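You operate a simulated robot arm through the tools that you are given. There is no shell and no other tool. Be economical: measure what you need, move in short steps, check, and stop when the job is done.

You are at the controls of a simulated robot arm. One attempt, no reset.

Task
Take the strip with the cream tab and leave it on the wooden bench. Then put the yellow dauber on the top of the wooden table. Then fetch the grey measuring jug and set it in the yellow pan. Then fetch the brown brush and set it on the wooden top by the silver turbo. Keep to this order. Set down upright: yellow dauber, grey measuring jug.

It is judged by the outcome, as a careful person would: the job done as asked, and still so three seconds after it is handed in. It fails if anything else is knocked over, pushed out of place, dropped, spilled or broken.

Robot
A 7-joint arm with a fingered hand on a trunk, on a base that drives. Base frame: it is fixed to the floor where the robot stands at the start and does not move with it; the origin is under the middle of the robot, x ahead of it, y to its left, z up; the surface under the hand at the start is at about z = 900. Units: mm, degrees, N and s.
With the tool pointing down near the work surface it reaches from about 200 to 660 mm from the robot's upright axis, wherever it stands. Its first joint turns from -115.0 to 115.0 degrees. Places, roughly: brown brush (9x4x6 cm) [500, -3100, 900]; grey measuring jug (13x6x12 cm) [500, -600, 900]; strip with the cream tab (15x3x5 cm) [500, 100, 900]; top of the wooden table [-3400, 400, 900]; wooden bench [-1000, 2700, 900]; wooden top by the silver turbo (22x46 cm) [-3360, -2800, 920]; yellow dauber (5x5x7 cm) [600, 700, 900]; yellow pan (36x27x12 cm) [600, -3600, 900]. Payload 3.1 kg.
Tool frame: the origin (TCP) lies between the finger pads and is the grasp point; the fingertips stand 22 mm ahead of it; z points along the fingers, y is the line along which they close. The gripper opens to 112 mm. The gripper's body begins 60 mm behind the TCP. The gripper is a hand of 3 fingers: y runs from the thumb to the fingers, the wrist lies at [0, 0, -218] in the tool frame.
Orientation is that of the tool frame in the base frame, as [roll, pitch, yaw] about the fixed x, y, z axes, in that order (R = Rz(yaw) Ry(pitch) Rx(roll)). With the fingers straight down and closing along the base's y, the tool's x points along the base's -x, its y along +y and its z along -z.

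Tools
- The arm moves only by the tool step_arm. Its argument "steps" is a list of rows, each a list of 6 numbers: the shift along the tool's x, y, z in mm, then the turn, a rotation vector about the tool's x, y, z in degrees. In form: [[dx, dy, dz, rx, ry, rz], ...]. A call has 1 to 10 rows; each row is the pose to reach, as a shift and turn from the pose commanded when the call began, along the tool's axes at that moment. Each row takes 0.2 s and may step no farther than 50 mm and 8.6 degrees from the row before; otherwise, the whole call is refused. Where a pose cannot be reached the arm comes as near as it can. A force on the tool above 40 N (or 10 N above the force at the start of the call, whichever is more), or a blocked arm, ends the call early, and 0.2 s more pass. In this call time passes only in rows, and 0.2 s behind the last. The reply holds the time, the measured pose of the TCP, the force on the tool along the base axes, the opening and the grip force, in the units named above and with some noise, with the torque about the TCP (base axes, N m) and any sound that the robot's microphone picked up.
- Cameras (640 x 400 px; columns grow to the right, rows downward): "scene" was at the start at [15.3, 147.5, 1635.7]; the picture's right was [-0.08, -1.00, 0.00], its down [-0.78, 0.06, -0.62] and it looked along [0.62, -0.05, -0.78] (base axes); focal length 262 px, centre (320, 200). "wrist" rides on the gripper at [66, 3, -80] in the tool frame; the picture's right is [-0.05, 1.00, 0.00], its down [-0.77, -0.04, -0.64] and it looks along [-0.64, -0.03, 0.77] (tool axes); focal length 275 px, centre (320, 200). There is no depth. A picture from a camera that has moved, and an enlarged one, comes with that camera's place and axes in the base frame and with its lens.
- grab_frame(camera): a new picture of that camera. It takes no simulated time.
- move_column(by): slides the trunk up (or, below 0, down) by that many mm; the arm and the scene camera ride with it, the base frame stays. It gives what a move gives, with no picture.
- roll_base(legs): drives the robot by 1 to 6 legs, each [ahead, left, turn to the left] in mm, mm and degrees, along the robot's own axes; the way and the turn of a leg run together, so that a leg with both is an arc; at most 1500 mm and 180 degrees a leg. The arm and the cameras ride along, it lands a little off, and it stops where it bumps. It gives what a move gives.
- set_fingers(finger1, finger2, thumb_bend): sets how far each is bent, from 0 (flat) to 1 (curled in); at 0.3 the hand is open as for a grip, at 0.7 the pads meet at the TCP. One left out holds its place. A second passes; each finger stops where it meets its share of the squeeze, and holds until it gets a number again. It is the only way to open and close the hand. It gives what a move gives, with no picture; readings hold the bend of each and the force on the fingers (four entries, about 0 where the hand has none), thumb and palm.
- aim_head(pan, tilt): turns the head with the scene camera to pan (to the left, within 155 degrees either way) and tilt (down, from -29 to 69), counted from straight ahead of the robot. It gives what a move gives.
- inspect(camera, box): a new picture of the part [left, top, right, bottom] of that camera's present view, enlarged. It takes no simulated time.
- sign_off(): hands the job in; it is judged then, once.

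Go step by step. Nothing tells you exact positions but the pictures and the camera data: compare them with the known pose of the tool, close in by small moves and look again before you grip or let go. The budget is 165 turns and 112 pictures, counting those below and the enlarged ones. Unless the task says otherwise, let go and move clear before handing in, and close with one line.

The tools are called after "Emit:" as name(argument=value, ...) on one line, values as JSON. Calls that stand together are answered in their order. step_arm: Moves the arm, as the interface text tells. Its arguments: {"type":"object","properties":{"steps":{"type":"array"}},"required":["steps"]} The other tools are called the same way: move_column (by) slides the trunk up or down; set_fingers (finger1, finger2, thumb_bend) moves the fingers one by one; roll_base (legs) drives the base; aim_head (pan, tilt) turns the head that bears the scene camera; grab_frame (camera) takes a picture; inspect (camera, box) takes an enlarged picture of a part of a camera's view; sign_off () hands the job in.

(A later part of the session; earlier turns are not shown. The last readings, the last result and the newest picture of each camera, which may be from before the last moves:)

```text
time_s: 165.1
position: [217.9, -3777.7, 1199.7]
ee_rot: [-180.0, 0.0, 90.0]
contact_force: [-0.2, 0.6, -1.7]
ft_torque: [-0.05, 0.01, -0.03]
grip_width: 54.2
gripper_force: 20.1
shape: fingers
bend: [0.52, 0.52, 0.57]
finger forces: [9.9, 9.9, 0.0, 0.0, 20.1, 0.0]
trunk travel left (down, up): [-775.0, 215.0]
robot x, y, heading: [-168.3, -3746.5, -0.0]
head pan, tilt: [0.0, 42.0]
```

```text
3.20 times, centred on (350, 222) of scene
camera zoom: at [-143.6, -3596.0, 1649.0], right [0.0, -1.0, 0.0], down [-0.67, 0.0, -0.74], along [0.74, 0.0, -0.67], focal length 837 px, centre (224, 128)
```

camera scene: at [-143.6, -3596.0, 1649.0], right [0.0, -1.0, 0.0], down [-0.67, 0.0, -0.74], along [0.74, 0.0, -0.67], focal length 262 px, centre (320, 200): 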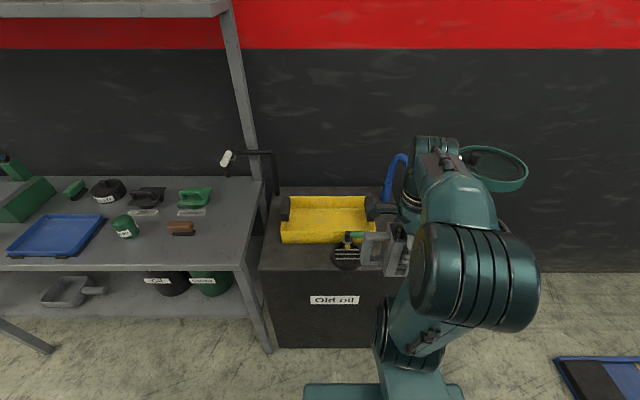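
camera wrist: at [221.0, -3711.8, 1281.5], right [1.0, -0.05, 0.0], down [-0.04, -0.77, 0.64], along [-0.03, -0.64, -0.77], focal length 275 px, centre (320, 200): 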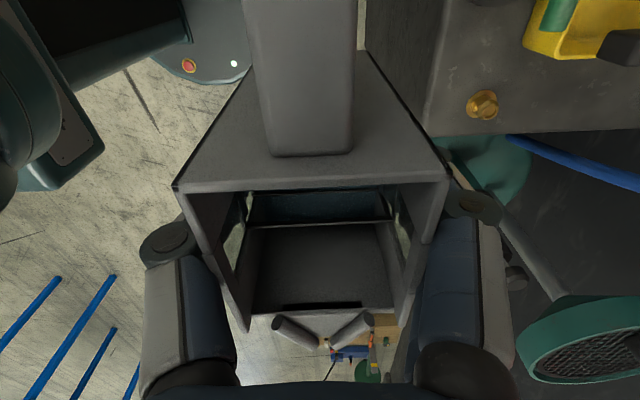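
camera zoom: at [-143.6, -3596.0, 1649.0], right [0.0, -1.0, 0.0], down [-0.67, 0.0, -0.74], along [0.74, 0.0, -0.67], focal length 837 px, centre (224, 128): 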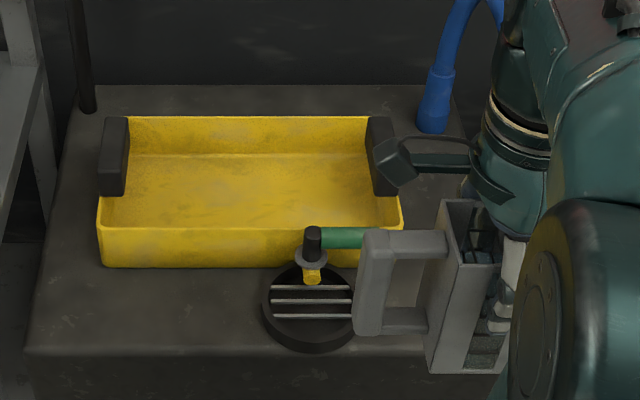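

The pan is a yellow tray on the "Old oil" cabinet, with a round grate tool standing in front of its right half. I drive closer and left, to get a second view for its true height and place.

Emit:
roll_base(legs=[[150, 150, 0]])

Emit:
inspect(camera="scene", box=[250, 160, 500, 316])

Emit:
grab_frame(camera="wrist")

```text
time_s: 166.7
position: [364.6, -3629.7, 1201.5]
ee_rot: [-180.0, 0.1, 89.9]
contact_force: [0.7, -0.3, -2.2]
ft_torque: [-0.05, -0.01, -0.02]
grip_width: 54.2
gripper_force: 20.2
shape: fingers
bend: [0.52, 0.52, 0.57]
finger forces: [10.0, 10.0, 0.0, 0.1, 20.1, 0.1]
trunk travel left (down, up): [-775.0, 215.0]
robot x, y, heading: [-22.6, -3601.8, -0.2]
head pan, tilt: [0.0, 42.0]
```

```text
2.56 times, centred on (375, 238) of scene
camera zoom: at [2.7, -3446.5, 1649.0], right [0.0, -1.0, 0.0], down [-0.67, 0.0, -0.74], along [0.74, 0.0, -0.67], focal length 670 px, centre (179, 103)
```

zoom: 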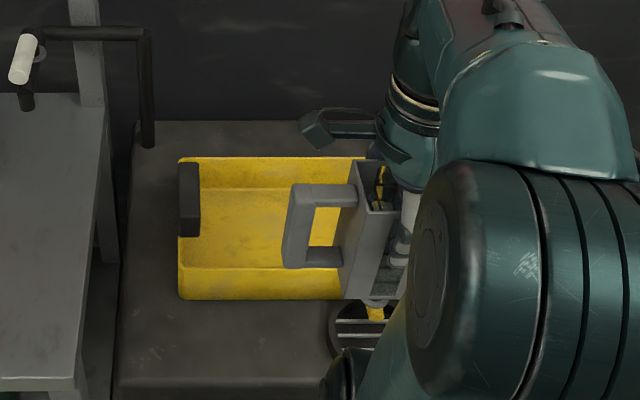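

```text
43 pictures are left
camera wrist: at [367.1, -3563.2, 1281.4], right [1.0, -0.05, 0.0], down [-0.04, -0.77, 0.64], along [-0.03, -0.64, -0.77], focal length 275 px, centre (320, 200)
```

wrist: 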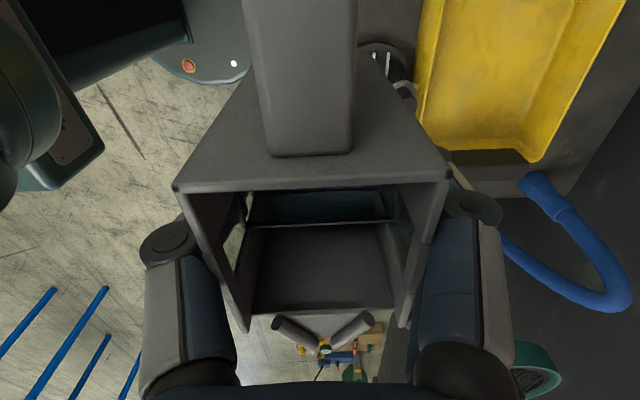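

The two views agree: the cabinet top is at z≈830, with the pan spanning x 506–702 and y -3448 to -3804, rim at z≈905. I move 50 mm closer and bring the jug over its middle.

Emit:
roll_base(legs=[[50, 0, 0]])

Emit:
step_arm(steps=[[-1, 47, 0, 0, 0, 0], [-2, 94, 0, 0, 0, 0], [-4, 141, 0, 0, 0, 0], [-5, 187, 0, 0, 0, 0], [-5, 189, 45, 0, 0, 0], [-5, 189, 90, 0, 0, 0], [-5, 189, 130, 0, 0, 0]])

Emit:
grab_frame(camera="scene")

Emit:
grab_frame(camera="wrist")

```text
time_s: 167.6
position: [414.6, -3628.7, 1198.6]
ee_rot: [180.0, 0.0, 89.8]
contact_force: [0.7, -0.9, -1.7]
ft_torque: [-0.07, 0.03, -0.01]
grip_width: 54.4
gripper_force: 19.5
shape: fingers
bend: [0.52, 0.52, 0.57]
finger forces: [9.8, 9.9, 0.0, 0.0, 20.1, 0.0]
trunk travel left (down, up): [-775.0, 215.0]
robot x, y, heading: [30.6, -3596.3, -0.2]
head pan, tilt: [0.0, 42.0]
```

```text
time_s: 169.2
position: [601.6, -3633.8, 1072.2]
ee_rot: [-179.9, 0.0, 89.9]
contact_force: [-0.2, -1.1, -2.7]
ft_torque: [-0.02, -0.02, 0.01]
grip_width: 54.2
gripper_force: 19.7
shape: fingers
bend: [0.52, 0.52, 0.57]
finger forces: [9.8, 10.0, 0.0, 0.0, 19.9, 0.0]
trunk travel left (down, up): [-775.0, 215.0]
robot x, y, heading: [29.6, -3600.5, -0.1]
head pan, tilt: [0.0, 42.0]
```

```text
42 pictures are left
camera scene: at [52.9, -3447.1, 1649.0], right [0.0, -1.0, 0.0], down [-0.67, 0.0, -0.74], along [0.74, 0.0, -0.67], focal length 262 px, centre (320, 200)
```

scene: 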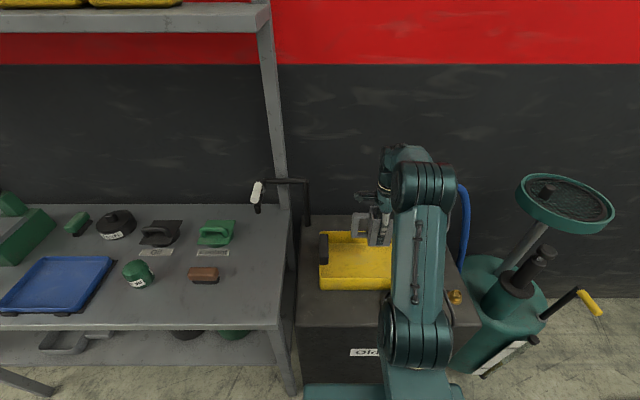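

```text
41 pictures are left
camera wrist: at [604.0, -3568.3, 1153.0], right [1.0, -0.05, 0.0], down [-0.04, -0.77, 0.64], along [-0.03, -0.64, -0.77], focal length 275 px, centre (320, 200)
```

wrist: 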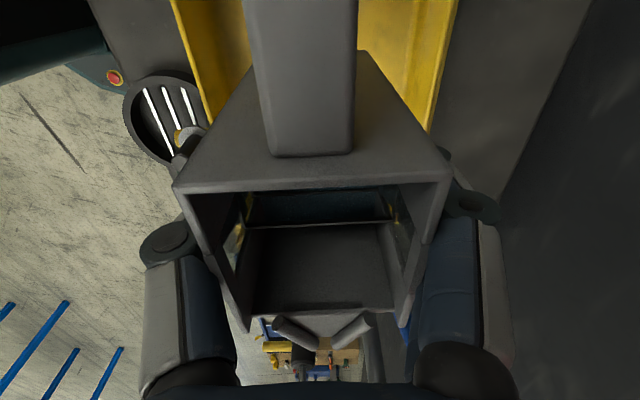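

The jug is centred between the pan's long walls (x 499–704). I go down toward the pan floor.

Emit:
step_arm(steps=[[0, 0, 40, 0, 0, 0], [0, 0, 75, 0, 0, 0], [0, 0, 105, 0, 0, 0], [0, 0, 125, 0, 0, 0]])

Emit:
step_arm(steps=[[0, 0, 2, 0, 0, 0], [0, 0, 4, 0, 0, 0], [0, 0, 6, 0, 0, 0], [0, 0, 8, 0, 0, 0], [0, 0, 10, 0, 0, 0]])

Emit:
grab_frame(camera="scene")

```text
time_s: 170.2
position: [602.4, -3633.5, 946.1]
ee_rot: [-180.0, 0.0, 89.9]
contact_force: [0.2, -0.4, -1.7]
ft_torque: [0.05, 0.01, 0.0]
grip_width: 54.2
gripper_force: 19.3
shape: fingers
bend: [0.52, 0.52, 0.57]
finger forces: [9.8, 9.7, 0.1, 0.0, 19.6, 0.0]
trunk travel left (down, up): [-775.0, 215.0]
robot x, y, heading: [25.8, -3602.6, 0.2]
head pan, tilt: [0.0, 42.0]
```

```text
time_s: 171.4
position: [601.1, -3634.1, 934.9]
ee_rot: [-179.9, 0.0, 89.9]
contact_force: [0.1, 0.0, -1.4]
ft_torque: [0.01, 0.02, 0.03]
grip_width: 54.2
gripper_force: 19.9
shape: fingers
bend: [0.52, 0.52, 0.57]
finger forces: [9.8, 9.8, 0.0, 0.0, 19.7, 0.0]
trunk travel left (down, up): [-775.0, 215.0]
robot x, y, heading: [24.2, -3600.8, -0.0]
head pan, tilt: [0.0, 42.0]
```

```text
40 pictures are left
camera scene: at [52.2, -3447.0, 1649.0], right [0.0, -1.0, 0.0], down [-0.67, 0.0, -0.74], along [0.74, 0.0, -0.67], focal length 262 px, centre (320, 200)
```

scene: 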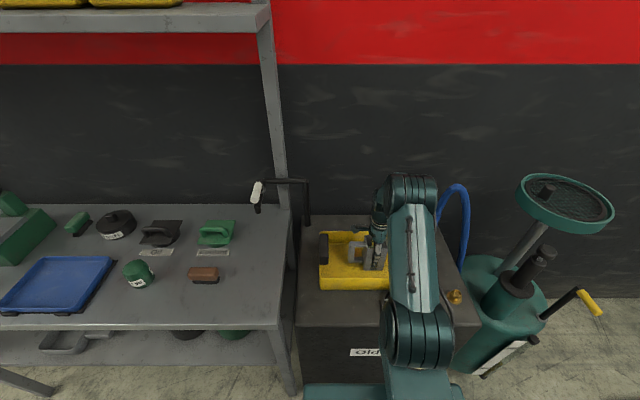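

The jug is inside the pan, not touching yet. I continue in 2 mm steps.

Emit:
step_arm(steps=[[0, 0, 2, 0, 0, 0], [0, 0, 4, 0, 0, 0], [0, 0, 6, 0, 0, 0], [0, 0, 8, 0, 0, 0]])

Emit:
step_arm(steps=[[0, 0, 1, 0, 0, 0], [0, 0, 2, 0, 0, 0], [0, 0, 3, 0, 0, 0], [0, 0, 4, 0, 0, 0]])

```text
time_s: 172.4
position: [600.4, -3632.6, 931.1]
ee_rot: [179.6, 0.1, 89.9]
contact_force: [-1.5, -0.1, 21.9]
ft_torque: [-0.03, -0.34, 0.03]
grip_width: 54.0
gripper_force: 23.5
shape: fingers
bend: [0.53, 0.53, 0.58]
finger forces: [10.9, 10.8, 0.0, 0.0, 24.8, 0.0]
trunk travel left (down, up): [-775.0, 215.0]
robot x, y, heading: [27.7, -3600.9, -0.2]
head pan, tilt: [0.0, 42.0]
```

```text
time_s: 173.2
position: [601.1, -3634.7, 929.3]
ee_rot: [179.3, 0.2, 90.0]
contact_force: [-4.6, 0.1, 25.8]
ft_torque: [0.03, -0.2, 0.03]
grip_width: 54.2
gripper_force: 24.8
shape: fingers
bend: [0.54, 0.54, 0.59]
finger forces: [10.6, 10.6, 0.1, 0.0, 27.7, 0.0]
trunk travel left (down, up): [-775.0, 215.0]
robot x, y, heading: [29.7, -3599.5, -0.1]
head pan, tilt: [0.0, 42.0]
stopped in row 4: the force on the tool passed its limit at 41 N (the readings are from after the stop); the commanded pose is now the measured one
```

It rests on the pan floor. I ease off the pressure by 1.5 mm, then open slowly.

Emit:
step_arm(steps=[[0, 0, -1.5, 0, 0, 0]])

Emit:
set_fingers(finger1=0.48, finger2=0.48, thumb_bend=0.5)

Emit:
set_fingers(finger1=0.35, finger2=0.35, thumb_bend=0.35)

Emit:
grab_frame(camera="wrist")

```text
time_s: 173.6
position: [600.0, -3634.7, 929.5]
ee_rot: [179.6, 0.1, 89.9]
contact_force: [-3.6, 0.5, 21.9]
ft_torque: [-0.01, -0.31, -0.02]
grip_width: 53.8
gripper_force: 24.3
shape: fingers
bend: [0.54, 0.54, 0.59]
finger forces: [10.9, 11.0, 0.0, 0.1, 26.4, 0.1]
trunk travel left (down, up): [-775.0, 215.0]
robot x, y, heading: [24.9, -3598.0, -0.1]
head pan, tilt: [0.0, 42.0]
```

```text
time_s: 174.6
position: [602.8, -3634.6, 928.1]
ee_rot: [179.7, 0.1, 89.9]
contact_force: [-3.9, -0.1, 11.0]
ft_torque: [-0.02, 0.0, 0.01]
grip_width: 61.7
gripper_force: 7.5
shape: fingers
bend: [0.48, 0.48, 0.5]
finger forces: [2.3, 2.2, 0.1, 0.0, 10.9, 0.0]
trunk travel left (down, up): [-775.0, 215.0]
robot x, y, heading: [29.5, -3601.0, -0.1]
head pan, tilt: [0.0, 42.0]
```

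```text
time_s: 175.6
position: [602.5, -3634.3, 927.3]
ee_rot: [179.7, 0.2, 89.9]
contact_force: [-1.5, 0.5, 0.8]
ft_torque: [-0.02, 0.03, -0.01]
grip_width: 97.7
gripper_force: 1.0
shape: fingers
bend: [0.35, 0.35, 0.35]
finger forces: [0.1, 0.0, 0.0, 0.1, 1.7, 0.0]
trunk travel left (down, up): [-775.0, 215.0]
robot x, y, heading: [31.3, -3597.2, -0.2]
head pan, tilt: [0.0, 42.0]
```

```text
39 pictures are left
camera wrist: at [605.9, -3569.3, 1008.2], right [1.0, -0.05, 0.0], down [-0.04, -0.77, 0.64], along [-0.03, -0.64, -0.77], focal length 275 px, centre (320, 200)
```

wrist: 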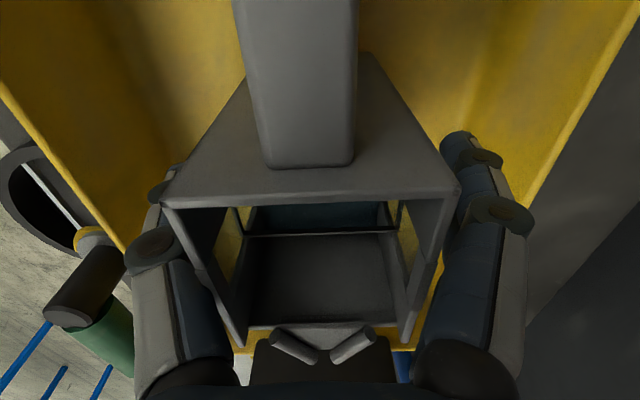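

The thumb still brushes the jug. I open it further and check.

Emit:
set_fingers(finger1=0.35, finger2=0.35, thumb_bend=0.28)

Emit:
inspect(camera="scene", box=[290, 190, 450, 310])

```text
time_s: 176.6
position: [604.6, -3634.2, 927.3]
ee_rot: [179.9, 0.1, 89.9]
contact_force: [0.0, -0.3, 0.4]
ft_torque: [-0.01, -0.03, 0.03]
grip_width: 105.9
gripper_force: 0.4
shape: fingers
bend: [0.35, 0.35, 0.28]
finger forces: [0.1, 0.1, 0.0, 0.0, 0.3, 0.0]
trunk travel left (down, up): [-775.0, 215.0]
robot x, y, heading: [26.8, -3596.6, -0.4]
head pan, tilt: [0.0, 42.0]
```

```text
3.33 times, centred on (370, 250) of scene
camera zoom: at [51.7, -3447.0, 1649.0], right [0.0, -1.0, 0.0], down [-0.67, 0.0, -0.74], along [0.74, 0.0, -0.67], focal length 872 px, centre (153, 33)
```

zoom: 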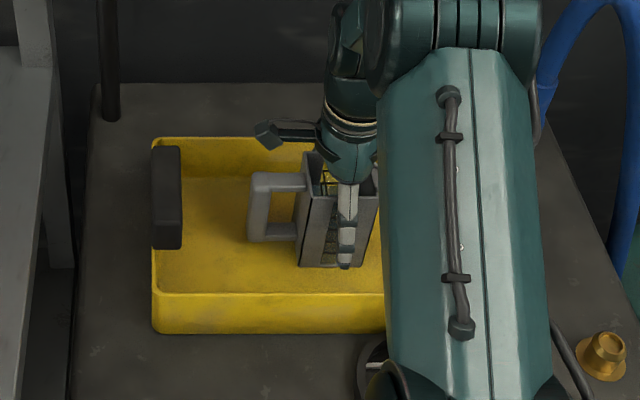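

The jug stands upright in the pan. I shift the hand slightly toward the thumb side for clearance and rise straight up.

Emit:
step_arm(steps=[[0, -6, 0, 0, 0, 0], [0, -6, -15, 0, 0, 0], [0, -6, -45, 0, 0, 0], [0, -6, -90, 0, 0, 0], [0, -6, -135, 0, 0, 0], [0, -6, -180, 0, 0, 0], [0, -40, -215, 0, 0, 0], [0, -80, -240, 0, 0, 0], [0, -120, -265, 0, 0, 0]])

Emit:
inspect(camera="scene", box=[290, 190, 450, 310])

Emit:
grab_frame(camera="wrist")

```text
time_s: 178.6
position: [478.0, -3635.0, 1192.0]
ee_rot: [179.7, 0.1, 89.8]
contact_force: [-1.0, -0.5, 0.1]
ft_torque: [0.02, -0.03, 0.0]
grip_width: 106.4
gripper_force: 0.1
shape: fingers
bend: [0.35, 0.35, 0.28]
finger forces: [0.0, 0.0, 0.1, 0.0, 0.1, 0.1]
trunk travel left (down, up): [-775.0, 215.0]
robot x, y, heading: [26.7, -3597.3, -0.0]
head pan, tilt: [0.0, 42.0]
```

```text
3.33 times, centred on (370, 250) of scene
camera zoom: at [49.2, -3447.1, 1649.0], right [0.0, -1.0, 0.0], down [-0.67, 0.0, -0.74], along [0.74, 0.0, -0.67], focal length 872 px, centre (153, 33)
```

zoom: 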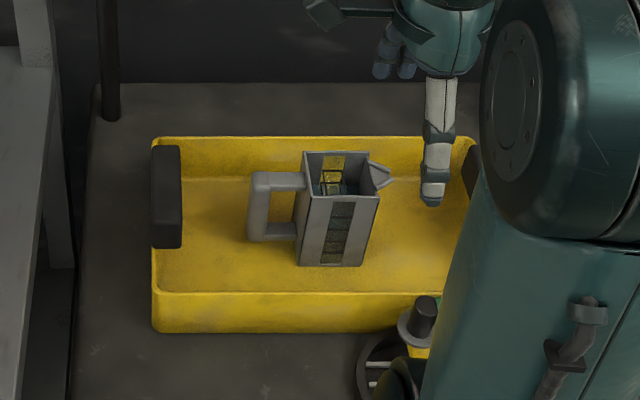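

```text
36 pictures are left
camera wrist: at [481.6, -3569.7, 1273.0], right [1.0, -0.05, 0.01], down [-0.04, -0.77, 0.64], along [-0.03, -0.64, -0.77], focal length 275 px, centre (320, 200)
```

wrist: 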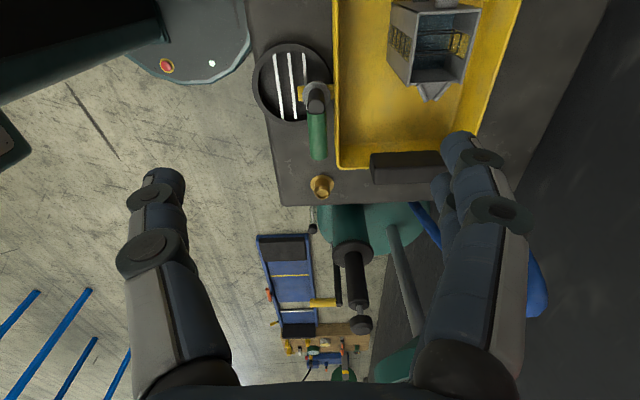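

The jug stands in the pan. Next is the brown brush: I back off a little, slide left to it and look.

Emit:
roll_base(legs=[[-170, 0, 0], [0, 500, 0]])

Emit:
grab_frame(camera="scene")

Emit:
grab_frame(camera="wrist")

```text
time_s: 182.6
position: [314.8, -3141.0, 1191.0]
ee_rot: [179.9, 0.2, 89.5]
contact_force: [-0.1, 1.0, 1.0]
ft_torque: [0.01, -0.01, 0.01]
grip_width: 106.3
gripper_force: 0.0
shape: fingers
bend: [0.35, 0.35, 0.28]
finger forces: [0.1, 0.1, 0.1, 0.0, 0.0, 0.0]
trunk travel left (down, up): [-775.0, 215.0]
robot x, y, heading: [-141.3, -3106.1, -0.4]
head pan, tilt: [0.0, 42.0]
```

```text
35 pictures are left
camera scene: at [-114.0, -2949.7, 1649.0], right [-0.01, -1.0, 0.0], down [-0.67, 0.01, -0.74], along [0.74, -0.01, -0.67], focal length 262 px, centre (320, 200)
```

scene: 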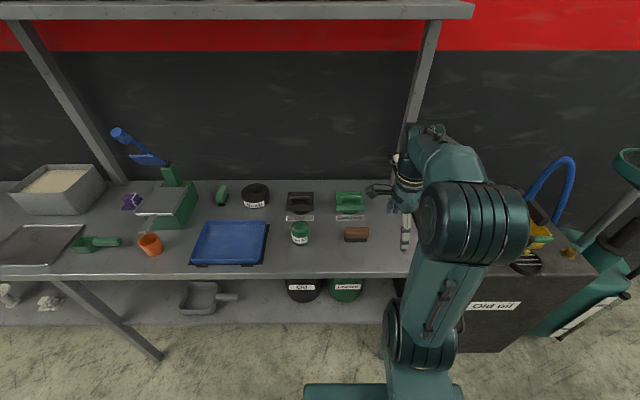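

```text
34 pictures are left
camera wrist: at [317.5, -3075.3, 1272.0], right [1.0, -0.06, 0.0], down [-0.05, -0.77, 0.64], along [-0.03, -0.64, -0.77], focal length 275 px, centre (320, 200)
```

wrist: 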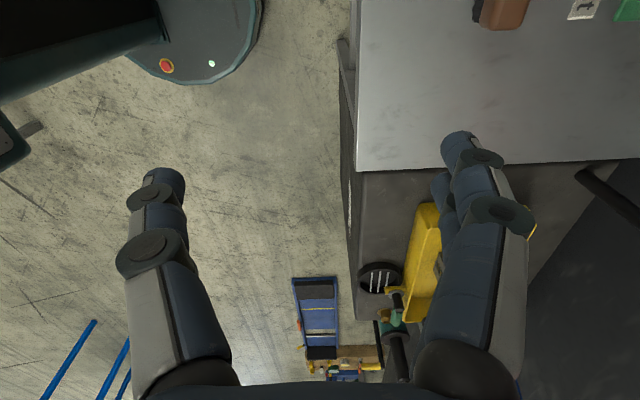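

The brown brush lies with its long side along y at about [508, -3090]. I drive up and hover over it.

Emit:
roll_base(legs=[[140, 0, 0.4]])

Emit:
step_arm(steps=[[25, 25, 25, 0, 0, 0], [50, 53, 50, 0, 0, 0], [51, 53, 90, 0, 0, 0]])

Emit:
grab_frame(camera="wrist")

```text
time_s: 183.9
position: [454.2, -3136.8, 1190.3]
ee_rot: [179.8, 0.1, 90.2]
contact_force: [-1.2, -0.2, -0.8]
ft_torque: [-0.01, 0.03, -0.03]
grip_width: 106.2
gripper_force: 0.0
shape: fingers
bend: [0.35, 0.35, 0.28]
finger forces: [0.0, 0.0, 0.0, 0.0, 0.1, 0.1]
trunk travel left (down, up): [-775.0, 215.0]
robot x, y, heading: [-0.1, -3103.9, 0.2]
head pan, tilt: [0.0, 42.0]
```

```text
time_s: 184.8
position: [507.5, -3085.8, 1102.3]
ee_rot: [179.9, 0.0, 90.0]
contact_force: [-0.1, -0.3, 0.0]
ft_torque: [0.01, 0.01, -0.02]
grip_width: 106.5
gripper_force: 0.0
shape: fingers
bend: [0.35, 0.35, 0.28]
finger forces: [0.1, 0.0, 0.0, 0.0, 0.0, 0.0]
trunk travel left (down, up): [-775.0, 215.0]
robot x, y, heading: [1.5, -3101.5, -0.0]
head pan, tilt: [0.0, 42.0]
```

```text
33 pictures are left
camera wrist: at [509.9, -3020.2, 1182.3], right [1.0, -0.05, 0.0], down [-0.04, -0.77, 0.64], along [-0.03, -0.64, -0.77], focal length 275 px, centre (320, 200)
```

wrist: 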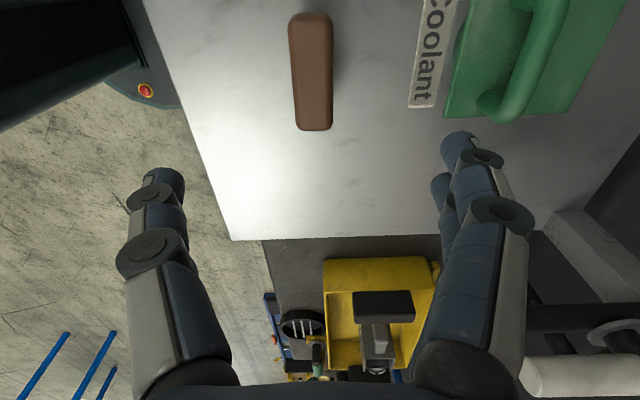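

The brush is centred at [502, -3086], 85 mm long and well aligned. I go down to grip it across its narrow side.

Emit:
step_arm(steps=[[0, -5.5, 45, 0, 0, 0], [0, -5.5, 85, 0, 0, 0], [0, -5.5, 115, 0, 0, 0], [0, -5.5, 140, 0, 0, 0], [0, -5.5, 162, 0, 0, 0]])

Emit:
grab_frame(camera="wrist")

Emit:
inspect(camera="scene", box=[280, 180, 440, 280])

```text
time_s: 185.9
position: [505.2, -3086.2, 938.0]
ee_rot: [179.9, 0.0, 90.1]
contact_force: [-0.9, -0.3, 0.0]
ft_torque: [-0.01, 0.0, -0.02]
grip_width: 106.5
gripper_force: 0.1
shape: fingers
bend: [0.35, 0.35, 0.28]
finger forces: [0.0, 0.0, 0.1, 0.1, 0.1, 0.0]
trunk travel left (down, up): [-775.0, 215.0]
robot x, y, heading: [-1.1, -3102.9, 0.0]
head pan, tilt: [0.0, 42.0]
```

```text
32 pictures are left
camera wrist: at [506.6, -3021.1, 1019.8], right [1.0, -0.05, 0.0], down [-0.04, -0.77, 0.64], along [-0.03, -0.64, -0.77], focal length 275 px, centre (320, 200)
```

wrist: 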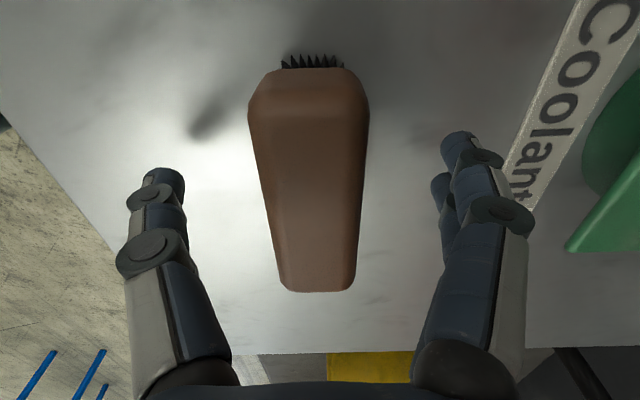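

```text
4.00 times, centred on (360, 230) of scene
camera zoom: at [25.3, -2950.1, 1649.0], right [0.0, -1.0, 0.0], down [-0.67, 0.0, -0.74], along [0.74, 0.0, -0.67], focal length 1047 px, centre (160, 80)
```

zoom: 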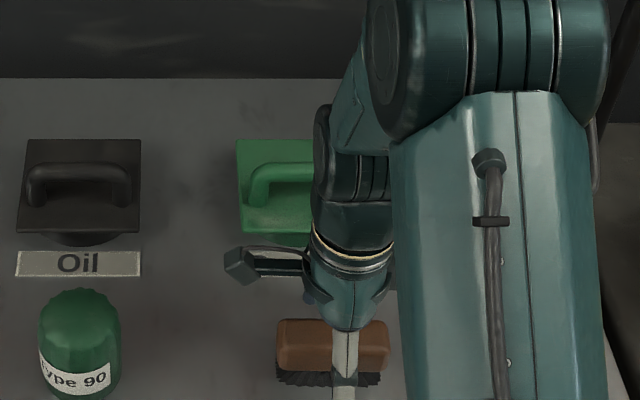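

The wooden back seems to be at about z 915–940. I lower 8 mm more, shift 4 mm to centre, and close.

Emit:
step_arm(steps=[[2, -4, 4, 0, 0, 0], [2, -4, 8, 0, 0, 0]])

Emit:
set_fingers(finger1=0.7, finger2=0.7, thumb_bend=0.7)

Emit:
grab_frame(camera="wrist")

```text
time_s: 186.6
position: [499.6, -3083.6, 930.6]
ee_rot: [179.9, 0.1, 90.1]
contact_force: [-0.1, 0.1, 0.0]
ft_torque: [0.02, 0.0, -0.01]
grip_width: 106.5
gripper_force: 0.1
shape: fingers
bend: [0.35, 0.35, 0.28]
finger forces: [0.0, 0.1, 0.0, 0.0, 0.0, 0.1]
trunk travel left (down, up): [-775.0, 215.0]
robot x, y, heading: [1.0, -3103.6, 0.2]
head pan, tilt: [0.0, 42.0]
```

```text
time_s: 187.6
position: [498.9, -3083.7, 931.7]
ee_rot: [179.8, 0.1, 90.1]
contact_force: [0.3, 0.0, 0.3]
ft_torque: [0.01, -0.02, -0.01]
grip_width: 25.4
gripper_force: 11.4
shape: fingers
bend: [0.64, 0.64, 0.64]
finger forces: [5.6, 5.5, 0.0, 0.1, 11.0, 0.0]
trunk travel left (down, up): [-775.0, 215.0]
robot x, y, heading: [-1.0, -3104.0, 0.0]
head pan, tilt: [0.0, 42.0]
```

```text
30 pictures are left
camera wrist: at [501.9, -3018.5, 1012.1], right [1.0, -0.05, 0.0], down [-0.04, -0.77, 0.64], along [-0.03, -0.64, -0.77], focal length 275 px, centre (320, 200)
```

wrist: 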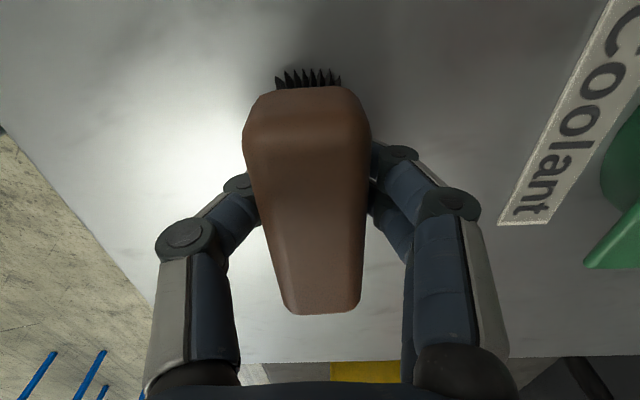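

Emit:
step_arm(steps=[[0, 0, -15, 0, 0, 0], [0, 0, -40, 0, 0, 0], [0, 0, -80, 0, 0, 0]])

Emit:
grab_frame(camera="wrist")

```text
time_s: 188.3
position: [497.8, -3083.0, 1012.1]
ee_rot: [179.8, 0.0, 90.1]
contact_force: [-0.5, 0.6, -1.8]
ft_torque: [0.02, 0.0, 0.02]
grip_width: 25.4
gripper_force: 10.8
shape: fingers
bend: [0.64, 0.63, 0.64]
finger forces: [5.5, 5.5, 0.1, 0.0, 10.9, 0.1]
trunk travel left (down, up): [-775.0, 215.0]
robot x, y, heading: [1.6, -3107.5, -0.1]
head pan, tilt: [0.0, 42.0]
```

```text
29 pictures are left
camera wrist: at [500.9, -3017.8, 1092.3], right [1.0, -0.04, 0.0], down [-0.04, -0.77, 0.64], along [-0.03, -0.64, -0.77], focal length 275 px, centre (320, 200)
```

wrist: 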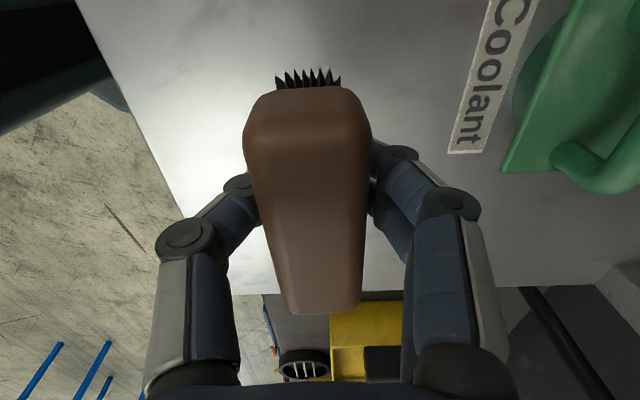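

The brush is held. I raise and tuck it, and look behind toward the engine stand with the wooden top.

Emit:
step_arm(steps=[[0, 0, -45, 0, 0, 0], [0, 0, -90, 0, 0, 0], [0, 0, -135, 0, 0, 0], [0, -40, -160, 0, 0, 0], [0, -85, -175, 0, 0, 0], [0, -115, -178, 0, 0, 0]])

Emit:
aim_head(pan=-155, tilt=15)

Emit:
grab_frame(camera="scene")

```text
time_s: 189.8
position: [388.1, -3085.4, 1187.7]
ee_rot: [179.8, 0.0, 90.1]
contact_force: [-0.1, 0.1, -1.1]
ft_torque: [0.0, -0.03, -0.03]
grip_width: 24.9
gripper_force: 10.7
shape: fingers
bend: [0.64, 0.63, 0.64]
finger forces: [5.3, 5.2, 0.1, 0.1, 10.7, 0.1]
out of reach, approached as far as the arm can: row 6
trunk travel left (down, up): [-775.0, 215.0]
robot x, y, heading: [3.8, -3105.4, 0.0]
head pan, tilt: [0.0, 42.0]
```

```text
time_s: 192.2
position: [388.1, -3083.3, 1187.9]
ee_rot: [179.8, 0.1, 90.1]
contact_force: [0.6, -0.1, -0.8]
ft_torque: [-0.02, 0.02, -0.02]
grip_width: 25.5
gripper_force: 11.0
shape: fingers
bend: [0.64, 0.63, 0.64]
finger forces: [5.3, 5.3, 0.0, 0.0, 10.5, 0.0]
trunk travel left (down, up): [-775.0, 215.0]
robot x, y, heading: [-0.2, -3104.7, 0.0]
head pan, tilt: [-154.7, 15.0]
```

```text
28 pictures are left
camera scene: at [-143.2, -2990.6, 1691.5], right [-0.43, 0.9, 0.0], down [0.23, 0.11, -0.97], along [-0.87, -0.42, -0.26], focal length 262 px, centre (320, 200)
```

scene: 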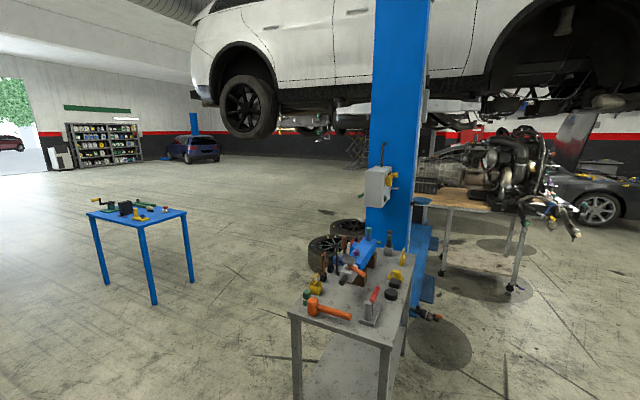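

The wooden-topped engine cart stands at about x -3290 and beyond, y -2917 to -2220, past the grey trolley and the blue lift post. I drive out on the open floor, turn around and stop some way short to look.

Emit:
roll_base(legs=[[-250, 0, 0], [0, 500, 0], [0, 0, 180], [1250, 0, 0], [800, 0, 0]])

Emit:
aim_head(pan=0, tilt=20)

Emit:
grab_frame(camera="scene")

```text
time_s: 213.5
position: [-2677.8, -2582.6, 1188.5]
ee_rot: [179.8, 0.1, -91.2]
contact_force: [-0.4, -0.6, 0.0]
ft_torque: [-0.01, 0.03, 0.01]
grip_width: 24.6
gripper_force: 9.5
shape: fingers
bend: [0.64, 0.63, 0.64]
finger forces: [5.0, 5.1, 0.1, 0.1, 9.9, 0.1]
trunk travel left (down, up): [-775.0, 215.0]
robot x, y, heading: [-2288.3, -2570.3, 179.0]
head pan, tilt: [-154.7, 15.0]
```

```text
time_s: 215.9
position: [-2676.5, -2582.1, 1188.0]
ee_rot: [179.8, 0.0, -91.2]
contact_force: [0.1, -0.6, -1.5]
ft_torque: [-0.02, 0.02, -0.02]
grip_width: 24.7
gripper_force: 9.8
shape: fingers
bend: [0.64, 0.63, 0.64]
finger forces: [4.9, 4.9, 0.0, 0.1, 9.9, 0.0]
trunk travel left (down, up): [-775.0, 215.0]
robot x, y, heading: [-2288.6, -2569.4, 178.8]
head pan, tilt: [0.0, 20.0]
```

```text
27 pictures are left
camera scene: at [-2325.4, -2722.4, 1683.4], right [0.02, 1.0, 0.0], down [0.34, -0.01, -0.94], along [-0.94, 0.02, -0.34], focal length 262 px, centre (320, 200)
```

scene: 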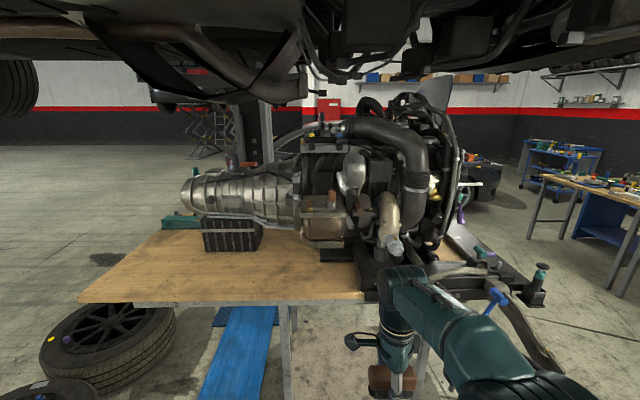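

The free wood in front of the engine, by the silver parts, is around [-3360, -2800], at the cart's near edge. Before I go on I lower the trunk for headroom under the lifted car, raise the hand to match, and check the floor to the left.

Emit:
move_column(by=-200)

Emit:
step_arm(steps=[[0, 0, -45, 0, 0, 0], [0, 0, -90, 0, 0, 0], [0, 0, -130, 0, 0, 0]])

Emit:
aim_head(pan=35, tilt=50)

Emit:
grab_frame(camera="scene")

```text
time_s: 218.1
position: [-2677.9, -2581.7, 988.2]
ee_rot: [179.8, 0.1, -91.3]
contact_force: [0.1, 0.0, -1.1]
ft_torque: [0.02, 0.02, -0.01]
grip_width: 24.5
gripper_force: 10.0
shape: fingers
bend: [0.64, 0.63, 0.64]
finger forces: [4.9, 5.0, 0.0, 0.1, 9.8, 0.1]
trunk travel left (down, up): [-575.0, 415.0]
robot x, y, heading: [-2284.3, -2573.5, 178.7]
head pan, tilt: [0.0, 20.0]
```

```text
time_s: 218.9
position: [-2675.6, -2584.2, 1117.2]
ee_rot: [179.8, 0.2, -91.1]
contact_force: [0.3, 0.0, -0.9]
ft_torque: [0.01, 0.01, 0.0]
grip_width: 24.5
gripper_force: 9.8
shape: fingers
bend: [0.64, 0.63, 0.64]
finger forces: [5.0, 5.0, 0.1, 0.0, 9.9, 0.0]
trunk travel left (down, up): [-575.0, 415.0]
robot x, y, heading: [-2290.6, -2573.4, 178.8]
head pan, tilt: [0.0, 20.0]
```

```text
time_s: 219.9
position: [-2675.9, -2583.9, 1117.5]
ee_rot: [179.8, 0.1, -91.2]
contact_force: [1.2, -0.7, -1.0]
ft_torque: [0.0, -0.01, 0.03]
grip_width: 24.8
gripper_force: 9.3
shape: fingers
bend: [0.64, 0.63, 0.64]
finger forces: [5.1, 5.0, 0.1, 0.0, 9.9, 0.0]
trunk travel left (down, up): [-575.0, 415.0]
robot x, y, heading: [-2288.6, -2569.7, 178.8]
head pan, tilt: [35.0, 50.0]
```

```text
26 pictures are left
camera scene: at [-2296.3, -2767.1, 1437.8], right [-0.56, 0.83, 0.0], down [0.64, 0.43, -0.64], along [-0.53, -0.36, -0.77], focal length 262 px, centre (320, 200)
```

scene: 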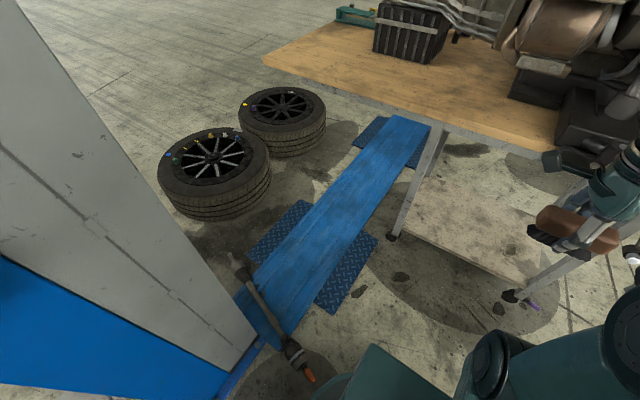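

A metal rod lies on the floor near [-2390, -2900] and the lift plates start at y≈-2967, so I won't strafe left. I move the hand left by 175 mm instead and then drive straight ahead.

Emit:
step_arm(steps=[[45, 0, 0, 0, 0, 0], [90, 0, 0, 0, 0, 0], [135, 0, 0, 0, 0, 0], [175, 0, 0, 0, 0, 0]])

Emit:
roll_base(legs=[[450, 0, 1.2]])

Emit:
aim_head(pan=10, tilt=38)

Emit:
grab_frame(camera="scene")

Emit:
grab_frame(camera="wrist")

```text
time_s: 220.9
position: [-2678.1, -2760.7, 1118.5]
ee_rot: [179.9, 0.1, -91.2]
contact_force: [-0.1, 0.5, -0.6]
ft_torque: [-0.01, -0.03, 0.02]
grip_width: 24.5
gripper_force: 9.7
shape: fingers
bend: [0.64, 0.63, 0.64]
finger forces: [4.9, 5.0, 0.0, 0.0, 9.8, 0.0]
trunk travel left (down, up): [-575.0, 415.0]
robot x, y, heading: [-2292.2, -2569.4, 179.1]
head pan, tilt: [35.0, 50.0]
```

```text
time_s: 223.6
position: [-3121.5, -2764.1, 1118.2]
ee_rot: [179.8, 0.1, -89.8]
contact_force: [-0.8, 0.0, -0.7]
ft_torque: [-0.06, 0.0, 0.03]
grip_width: 24.8
gripper_force: 9.9
shape: fingers
bend: [0.64, 0.63, 0.64]
finger forces: [4.9, 4.9, 0.0, 0.0, 9.8, 0.0]
trunk travel left (down, up): [-575.0, 415.0]
robot x, y, heading: [-2733.1, -2567.7, -179.7]
head pan, tilt: [35.0, 50.0]
```

```text
time_s: 224.5
position: [-3118.7, -2764.7, 1117.8]
ee_rot: [180.0, 0.1, -90.0]
contact_force: [-0.9, -0.5, -1.6]
ft_torque: [0.0, 0.03, 0.0]
grip_width: 24.6
gripper_force: 10.3
shape: fingers
bend: [0.64, 0.63, 0.64]
finger forces: [4.9, 4.8, 0.1, 0.0, 9.7, 0.0]
trunk travel left (down, up): [-575.0, 415.0]
robot x, y, heading: [-2734.2, -2566.9, -179.8]
head pan, tilt: [10.0, 38.0]
```

```text
25 pictures are left
camera scene: at [-2759.7, -2734.8, 1454.9], right [-0.18, 0.98, 0.0], down [0.61, 0.11, -0.79], along [-0.78, -0.14, -0.62], focal length 262 px, centre (320, 200)
```

scene: 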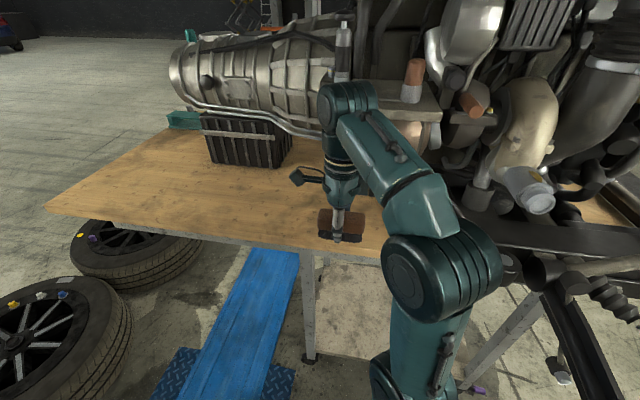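

```text
24 pictures are left
camera wrist: at [-3123.3, -2830.8, 1199.0], right [-1.0, 0.04, 0.0], down [0.04, 0.77, 0.64], along [0.03, 0.64, -0.77], focal length 275 px, centre (320, 200)
```

wrist: 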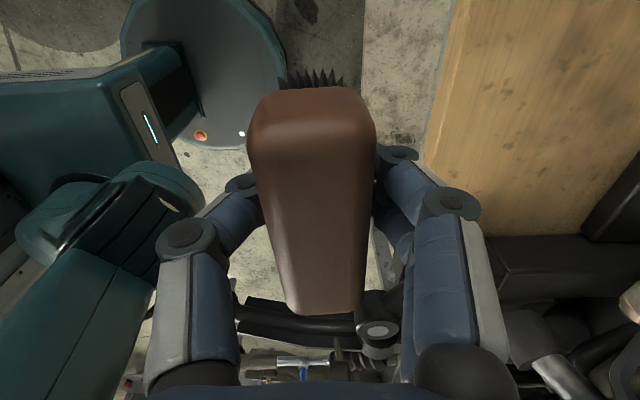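

The wood edge is at x≈-3248 and the free patch lies straight in front of the hand. I drive 110 mm more and move the brush over [-3355, -2790].

Emit:
roll_base(legs=[[110, 0, 0]])

Emit:
step_arm(steps=[[8, 40, 0, 0, 0, 0], [16, 80, 0, 0, 0, 0], [25, 122, 0, 0, 0, 0], [25, 122, 40, 0, 0, 0], [25, 122, 80, 0, 0, 0], [25, 122, 110, 0, 0, 0]])

Emit:
grab_frame(camera="scene")

Emit:
grab_frame(camera="wrist")

```text
time_s: 225.8
position: [-3220.4, -2763.0, 1121.7]
ee_rot: [179.7, 0.0, -89.5]
contact_force: [-0.4, -0.6, -0.6]
ft_torque: [0.02, -0.02, 0.05]
grip_width: 24.6
gripper_force: 9.9
shape: fingers
bend: [0.63, 0.63, 0.64]
finger forces: [5.0, 5.1, 0.0, 0.0, 10.1, 0.0]
trunk travel left (down, up): [-575.0, 415.0]
robot x, y, heading: [-2843.5, -2569.5, -180.0]
head pan, tilt: [10.0, 38.0]
stopped in leg 1: the robot was blocked; the commanded pose is now the measured one
```

```text
time_s: 226.3
position: [-3222.9, -2784.7, 1131.8]
ee_rot: [179.7, -0.4, -87.2]
contact_force: [6.2, 5.2, 6.7]
ft_torque: [-0.47, 0.53, 0.04]
grip_width: 24.4
gripper_force: 10.3
shape: fingers
bend: [0.63, 0.63, 0.64]
finger forces: [5.1, 5.0, 0.0, 0.0, 10.5, 0.0]
out of reach, approached as far as the arm can: row 2
trunk travel left (down, up): [-575.0, 415.0]
robot x, y, heading: [-2825.6, -2576.2, -177.6]
head pan, tilt: [10.0, 38.0]
stopped in row 2: the force on the tool passed its limit at 156 N (the readings are from after the stop); the commanded pose is now the measured one
```

```text
23 pictures are left
camera scene: at [-2826.3, -2728.3, 1458.0], right [-0.21, 0.98, -0.01], down [0.59, 0.12, -0.8], along [-0.78, -0.17, -0.6], focal length 262 px, centre (320, 200)
```

scene: 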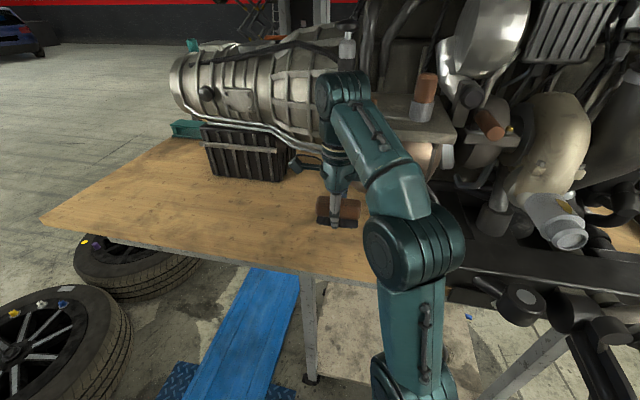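

```text
22 pictures are left
camera wrist: at [-3222.1, -2850.7, 1212.8], right [-1.0, 0.0, 0.01], down [0.0, 0.78, 0.63], along [-0.01, 0.63, -0.78], focal length 275 px, centre (320, 200)
```

wrist: 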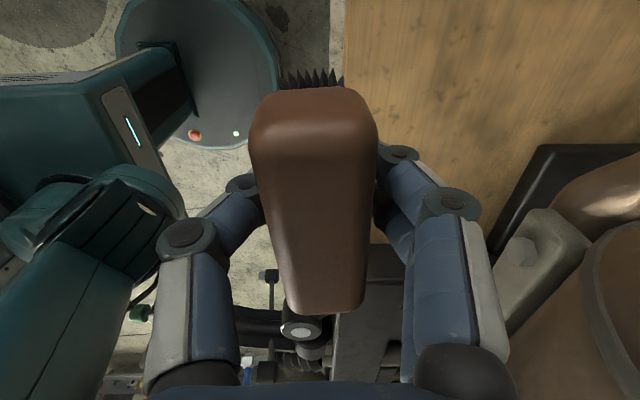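

The base stopped and the arm met resistance: most likely the elbow touched the engine frame on the right, near y≈-2560. I back off 90 mm, straighten, then slide 110 mm left and away from those parts, still clear of the lift plates.

Emit:
roll_base(legs=[[-90, 0, -2.4]])

Emit:
grab_frame(camera="scene")

```text
time_s: 227.0
position: [-3223.8, -2792.3, 1128.7]
ee_rot: [179.5, -0.1, -86.8]
contact_force: [-0.2, -0.6, -0.5]
ft_torque: [-0.01, 0.01, 0.0]
grip_width: 24.4
gripper_force: 10.5
shape: fingers
bend: [0.63, 0.63, 0.64]
finger forces: [5.2, 5.1, 0.1, 0.0, 10.4, 0.0]
trunk travel left (down, up): [-575.0, 415.0]
robot x, y, heading: [-2825.5, -2572.2, -178.6]
head pan, tilt: [10.0, 38.0]
stopped in leg 1: the robot was blocked; the commanded pose is now the measured one
```

```text
21 pictures are left
camera scene: at [-2833.2, -2740.2, 1454.9], right [-0.2, 0.98, 0.0], down [0.59, 0.12, -0.79], along [-0.78, -0.16, -0.61], focal length 262 px, centre (320, 200)
```

scene: 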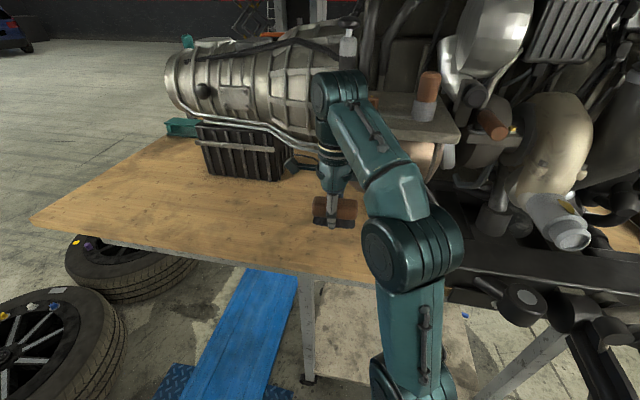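

Backing is blocked too, so I need to see what touches. I look to the right and down around the elbow and the base.

Emit:
aim_head(pan=-50, tilt=45)

Emit:
grab_frame(camera="scene")

```text
time_s: 228.3
position: [-3223.7, -2791.8, 1128.4]
ee_rot: [179.5, 0.1, -87.3]
contact_force: [-1.0, 0.3, -0.8]
ft_torque: [-0.02, 0.0, 0.01]
grip_width: 24.6
gripper_force: 10.8
shape: fingers
bend: [0.63, 0.63, 0.64]
finger forces: [5.2, 5.0, 0.0, 0.0, 10.3, 0.0]
trunk travel left (down, up): [-575.0, 415.0]
robot x, y, heading: [-2828.0, -2569.3, -178.7]
head pan, tilt: [-50.0, 45.0]
```

```text
20 pictures are left
camera scene: at [-2800.6, -2664.0, 1444.4], right [0.75, 0.66, -0.01], down [0.46, -0.53, -0.71], along [-0.48, 0.53, -0.7], focal length 262 px, centre (320, 200)
```

scene: 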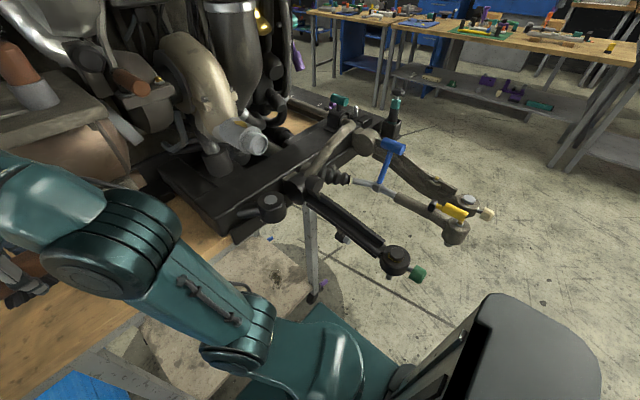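

I see no obvious part touching; the elbow is well above the subframe. I try a short straight retreat without turning.

Emit:
roll_base(legs=[[-60, 0, 0]])

```text
time_s: 229.3
position: [-3175.4, -2789.0, 1125.3]
ee_rot: [-179.7, 0.0, -87.4]
contact_force: [0.0, -0.3, -0.5]
ft_torque: [0.04, 0.04, 0.03]
grip_width: 24.7
gripper_force: 10.5
shape: fingers
bend: [0.63, 0.63, 0.64]
finger forces: [5.3, 5.2, 0.0, 0.0, 10.4, 0.1]
trunk travel left (down, up): [-575.0, 415.0]
robot x, y, heading: [-2770.7, -2573.7, -178.5]
head pan, tilt: [-50.0, 45.0]
```

It moves freely again. The extension likely failed because the hand was too high for the lowered trunk, so I first bring the hand down to about z 1010, in front of the wood's edge, and then extend.

Emit:
step_arm(steps=[[0, 0, 30, 0, 0, 0], [0, 0, 60, 0, 0, 0], [0, 0, 90, 0, 0, 0], [0, 0, 112, 0, 0, 0]])

Emit:
step_arm(steps=[[-1, 25, 0, 0, 0, 0], [-2, 50, 0, 0, 0, 0], [-3, 75, 0, 0, 0, 0], [-4, 100, 0, 0, 0, 0]])

Emit:
aim_head(pan=10, tilt=38)

Emit:
grab_frame(camera="scene")

```text
time_s: 230.3
position: [-3177.9, -2786.3, 1009.9]
ee_rot: [-179.6, 0.0, -87.2]
contact_force: [-0.1, 0.1, -1.1]
ft_torque: [0.01, -0.01, -0.01]
grip_width: 24.7
gripper_force: 10.0
shape: fingers
bend: [0.63, 0.63, 0.64]
finger forces: [5.2, 5.0, 0.1, 0.1, 10.1, 0.0]
trunk travel left (down, up): [-575.0, 415.0]
robot x, y, heading: [-2768.2, -2566.1, -178.7]
head pan, tilt: [-50.0, 45.0]
```

```text
time_s: 231.3
position: [-3276.6, -2788.5, 1011.5]
ee_rot: [-179.6, 0.0, -87.4]
contact_force: [-0.1, 0.6, -0.2]
ft_torque: [0.02, -0.01, 0.0]
grip_width: 24.5
gripper_force: 10.3
shape: fingers
bend: [0.63, 0.63, 0.64]
finger forces: [5.0, 5.0, 0.0, 0.0, 10.1, 0.0]
trunk travel left (down, up): [-575.0, 415.0]
robot x, y, heading: [-2765.6, -2568.1, -178.6]
head pan, tilt: [-50.0, 45.0]
```

```text
time_s: 232.6
position: [-3275.4, -2789.1, 1011.4]
ee_rot: [-179.6, 0.1, -87.4]
contact_force: [0.5, -0.6, -1.4]
ft_torque: [0.0, -0.03, 0.0]
grip_width: 24.7
gripper_force: 10.0
shape: fingers
bend: [0.63, 0.63, 0.64]
finger forces: [5.1, 5.0, 0.1, 0.0, 10.2, 0.0]
trunk travel left (down, up): [-575.0, 415.0]
robot x, y, heading: [-2770.4, -2572.6, -178.7]
head pan, tilt: [10.0, 38.0]
```

```text
19 pictures are left
camera scene: at [-2788.3, -2737.5, 1454.9], right [-0.2, 0.98, 0.0], down [0.6, 0.12, -0.79], along [-0.77, -0.15, -0.62], focal length 262 px, centre (320, 200)
```

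scene: 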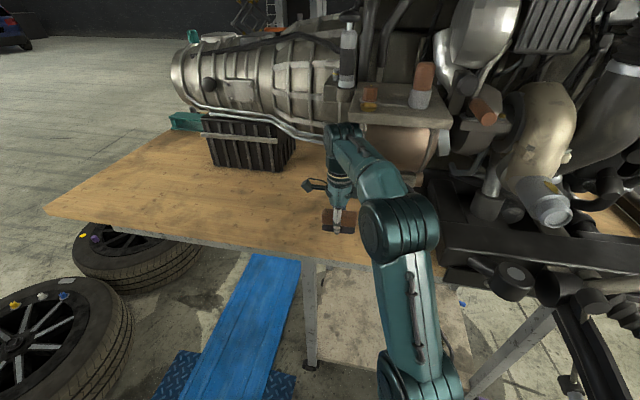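

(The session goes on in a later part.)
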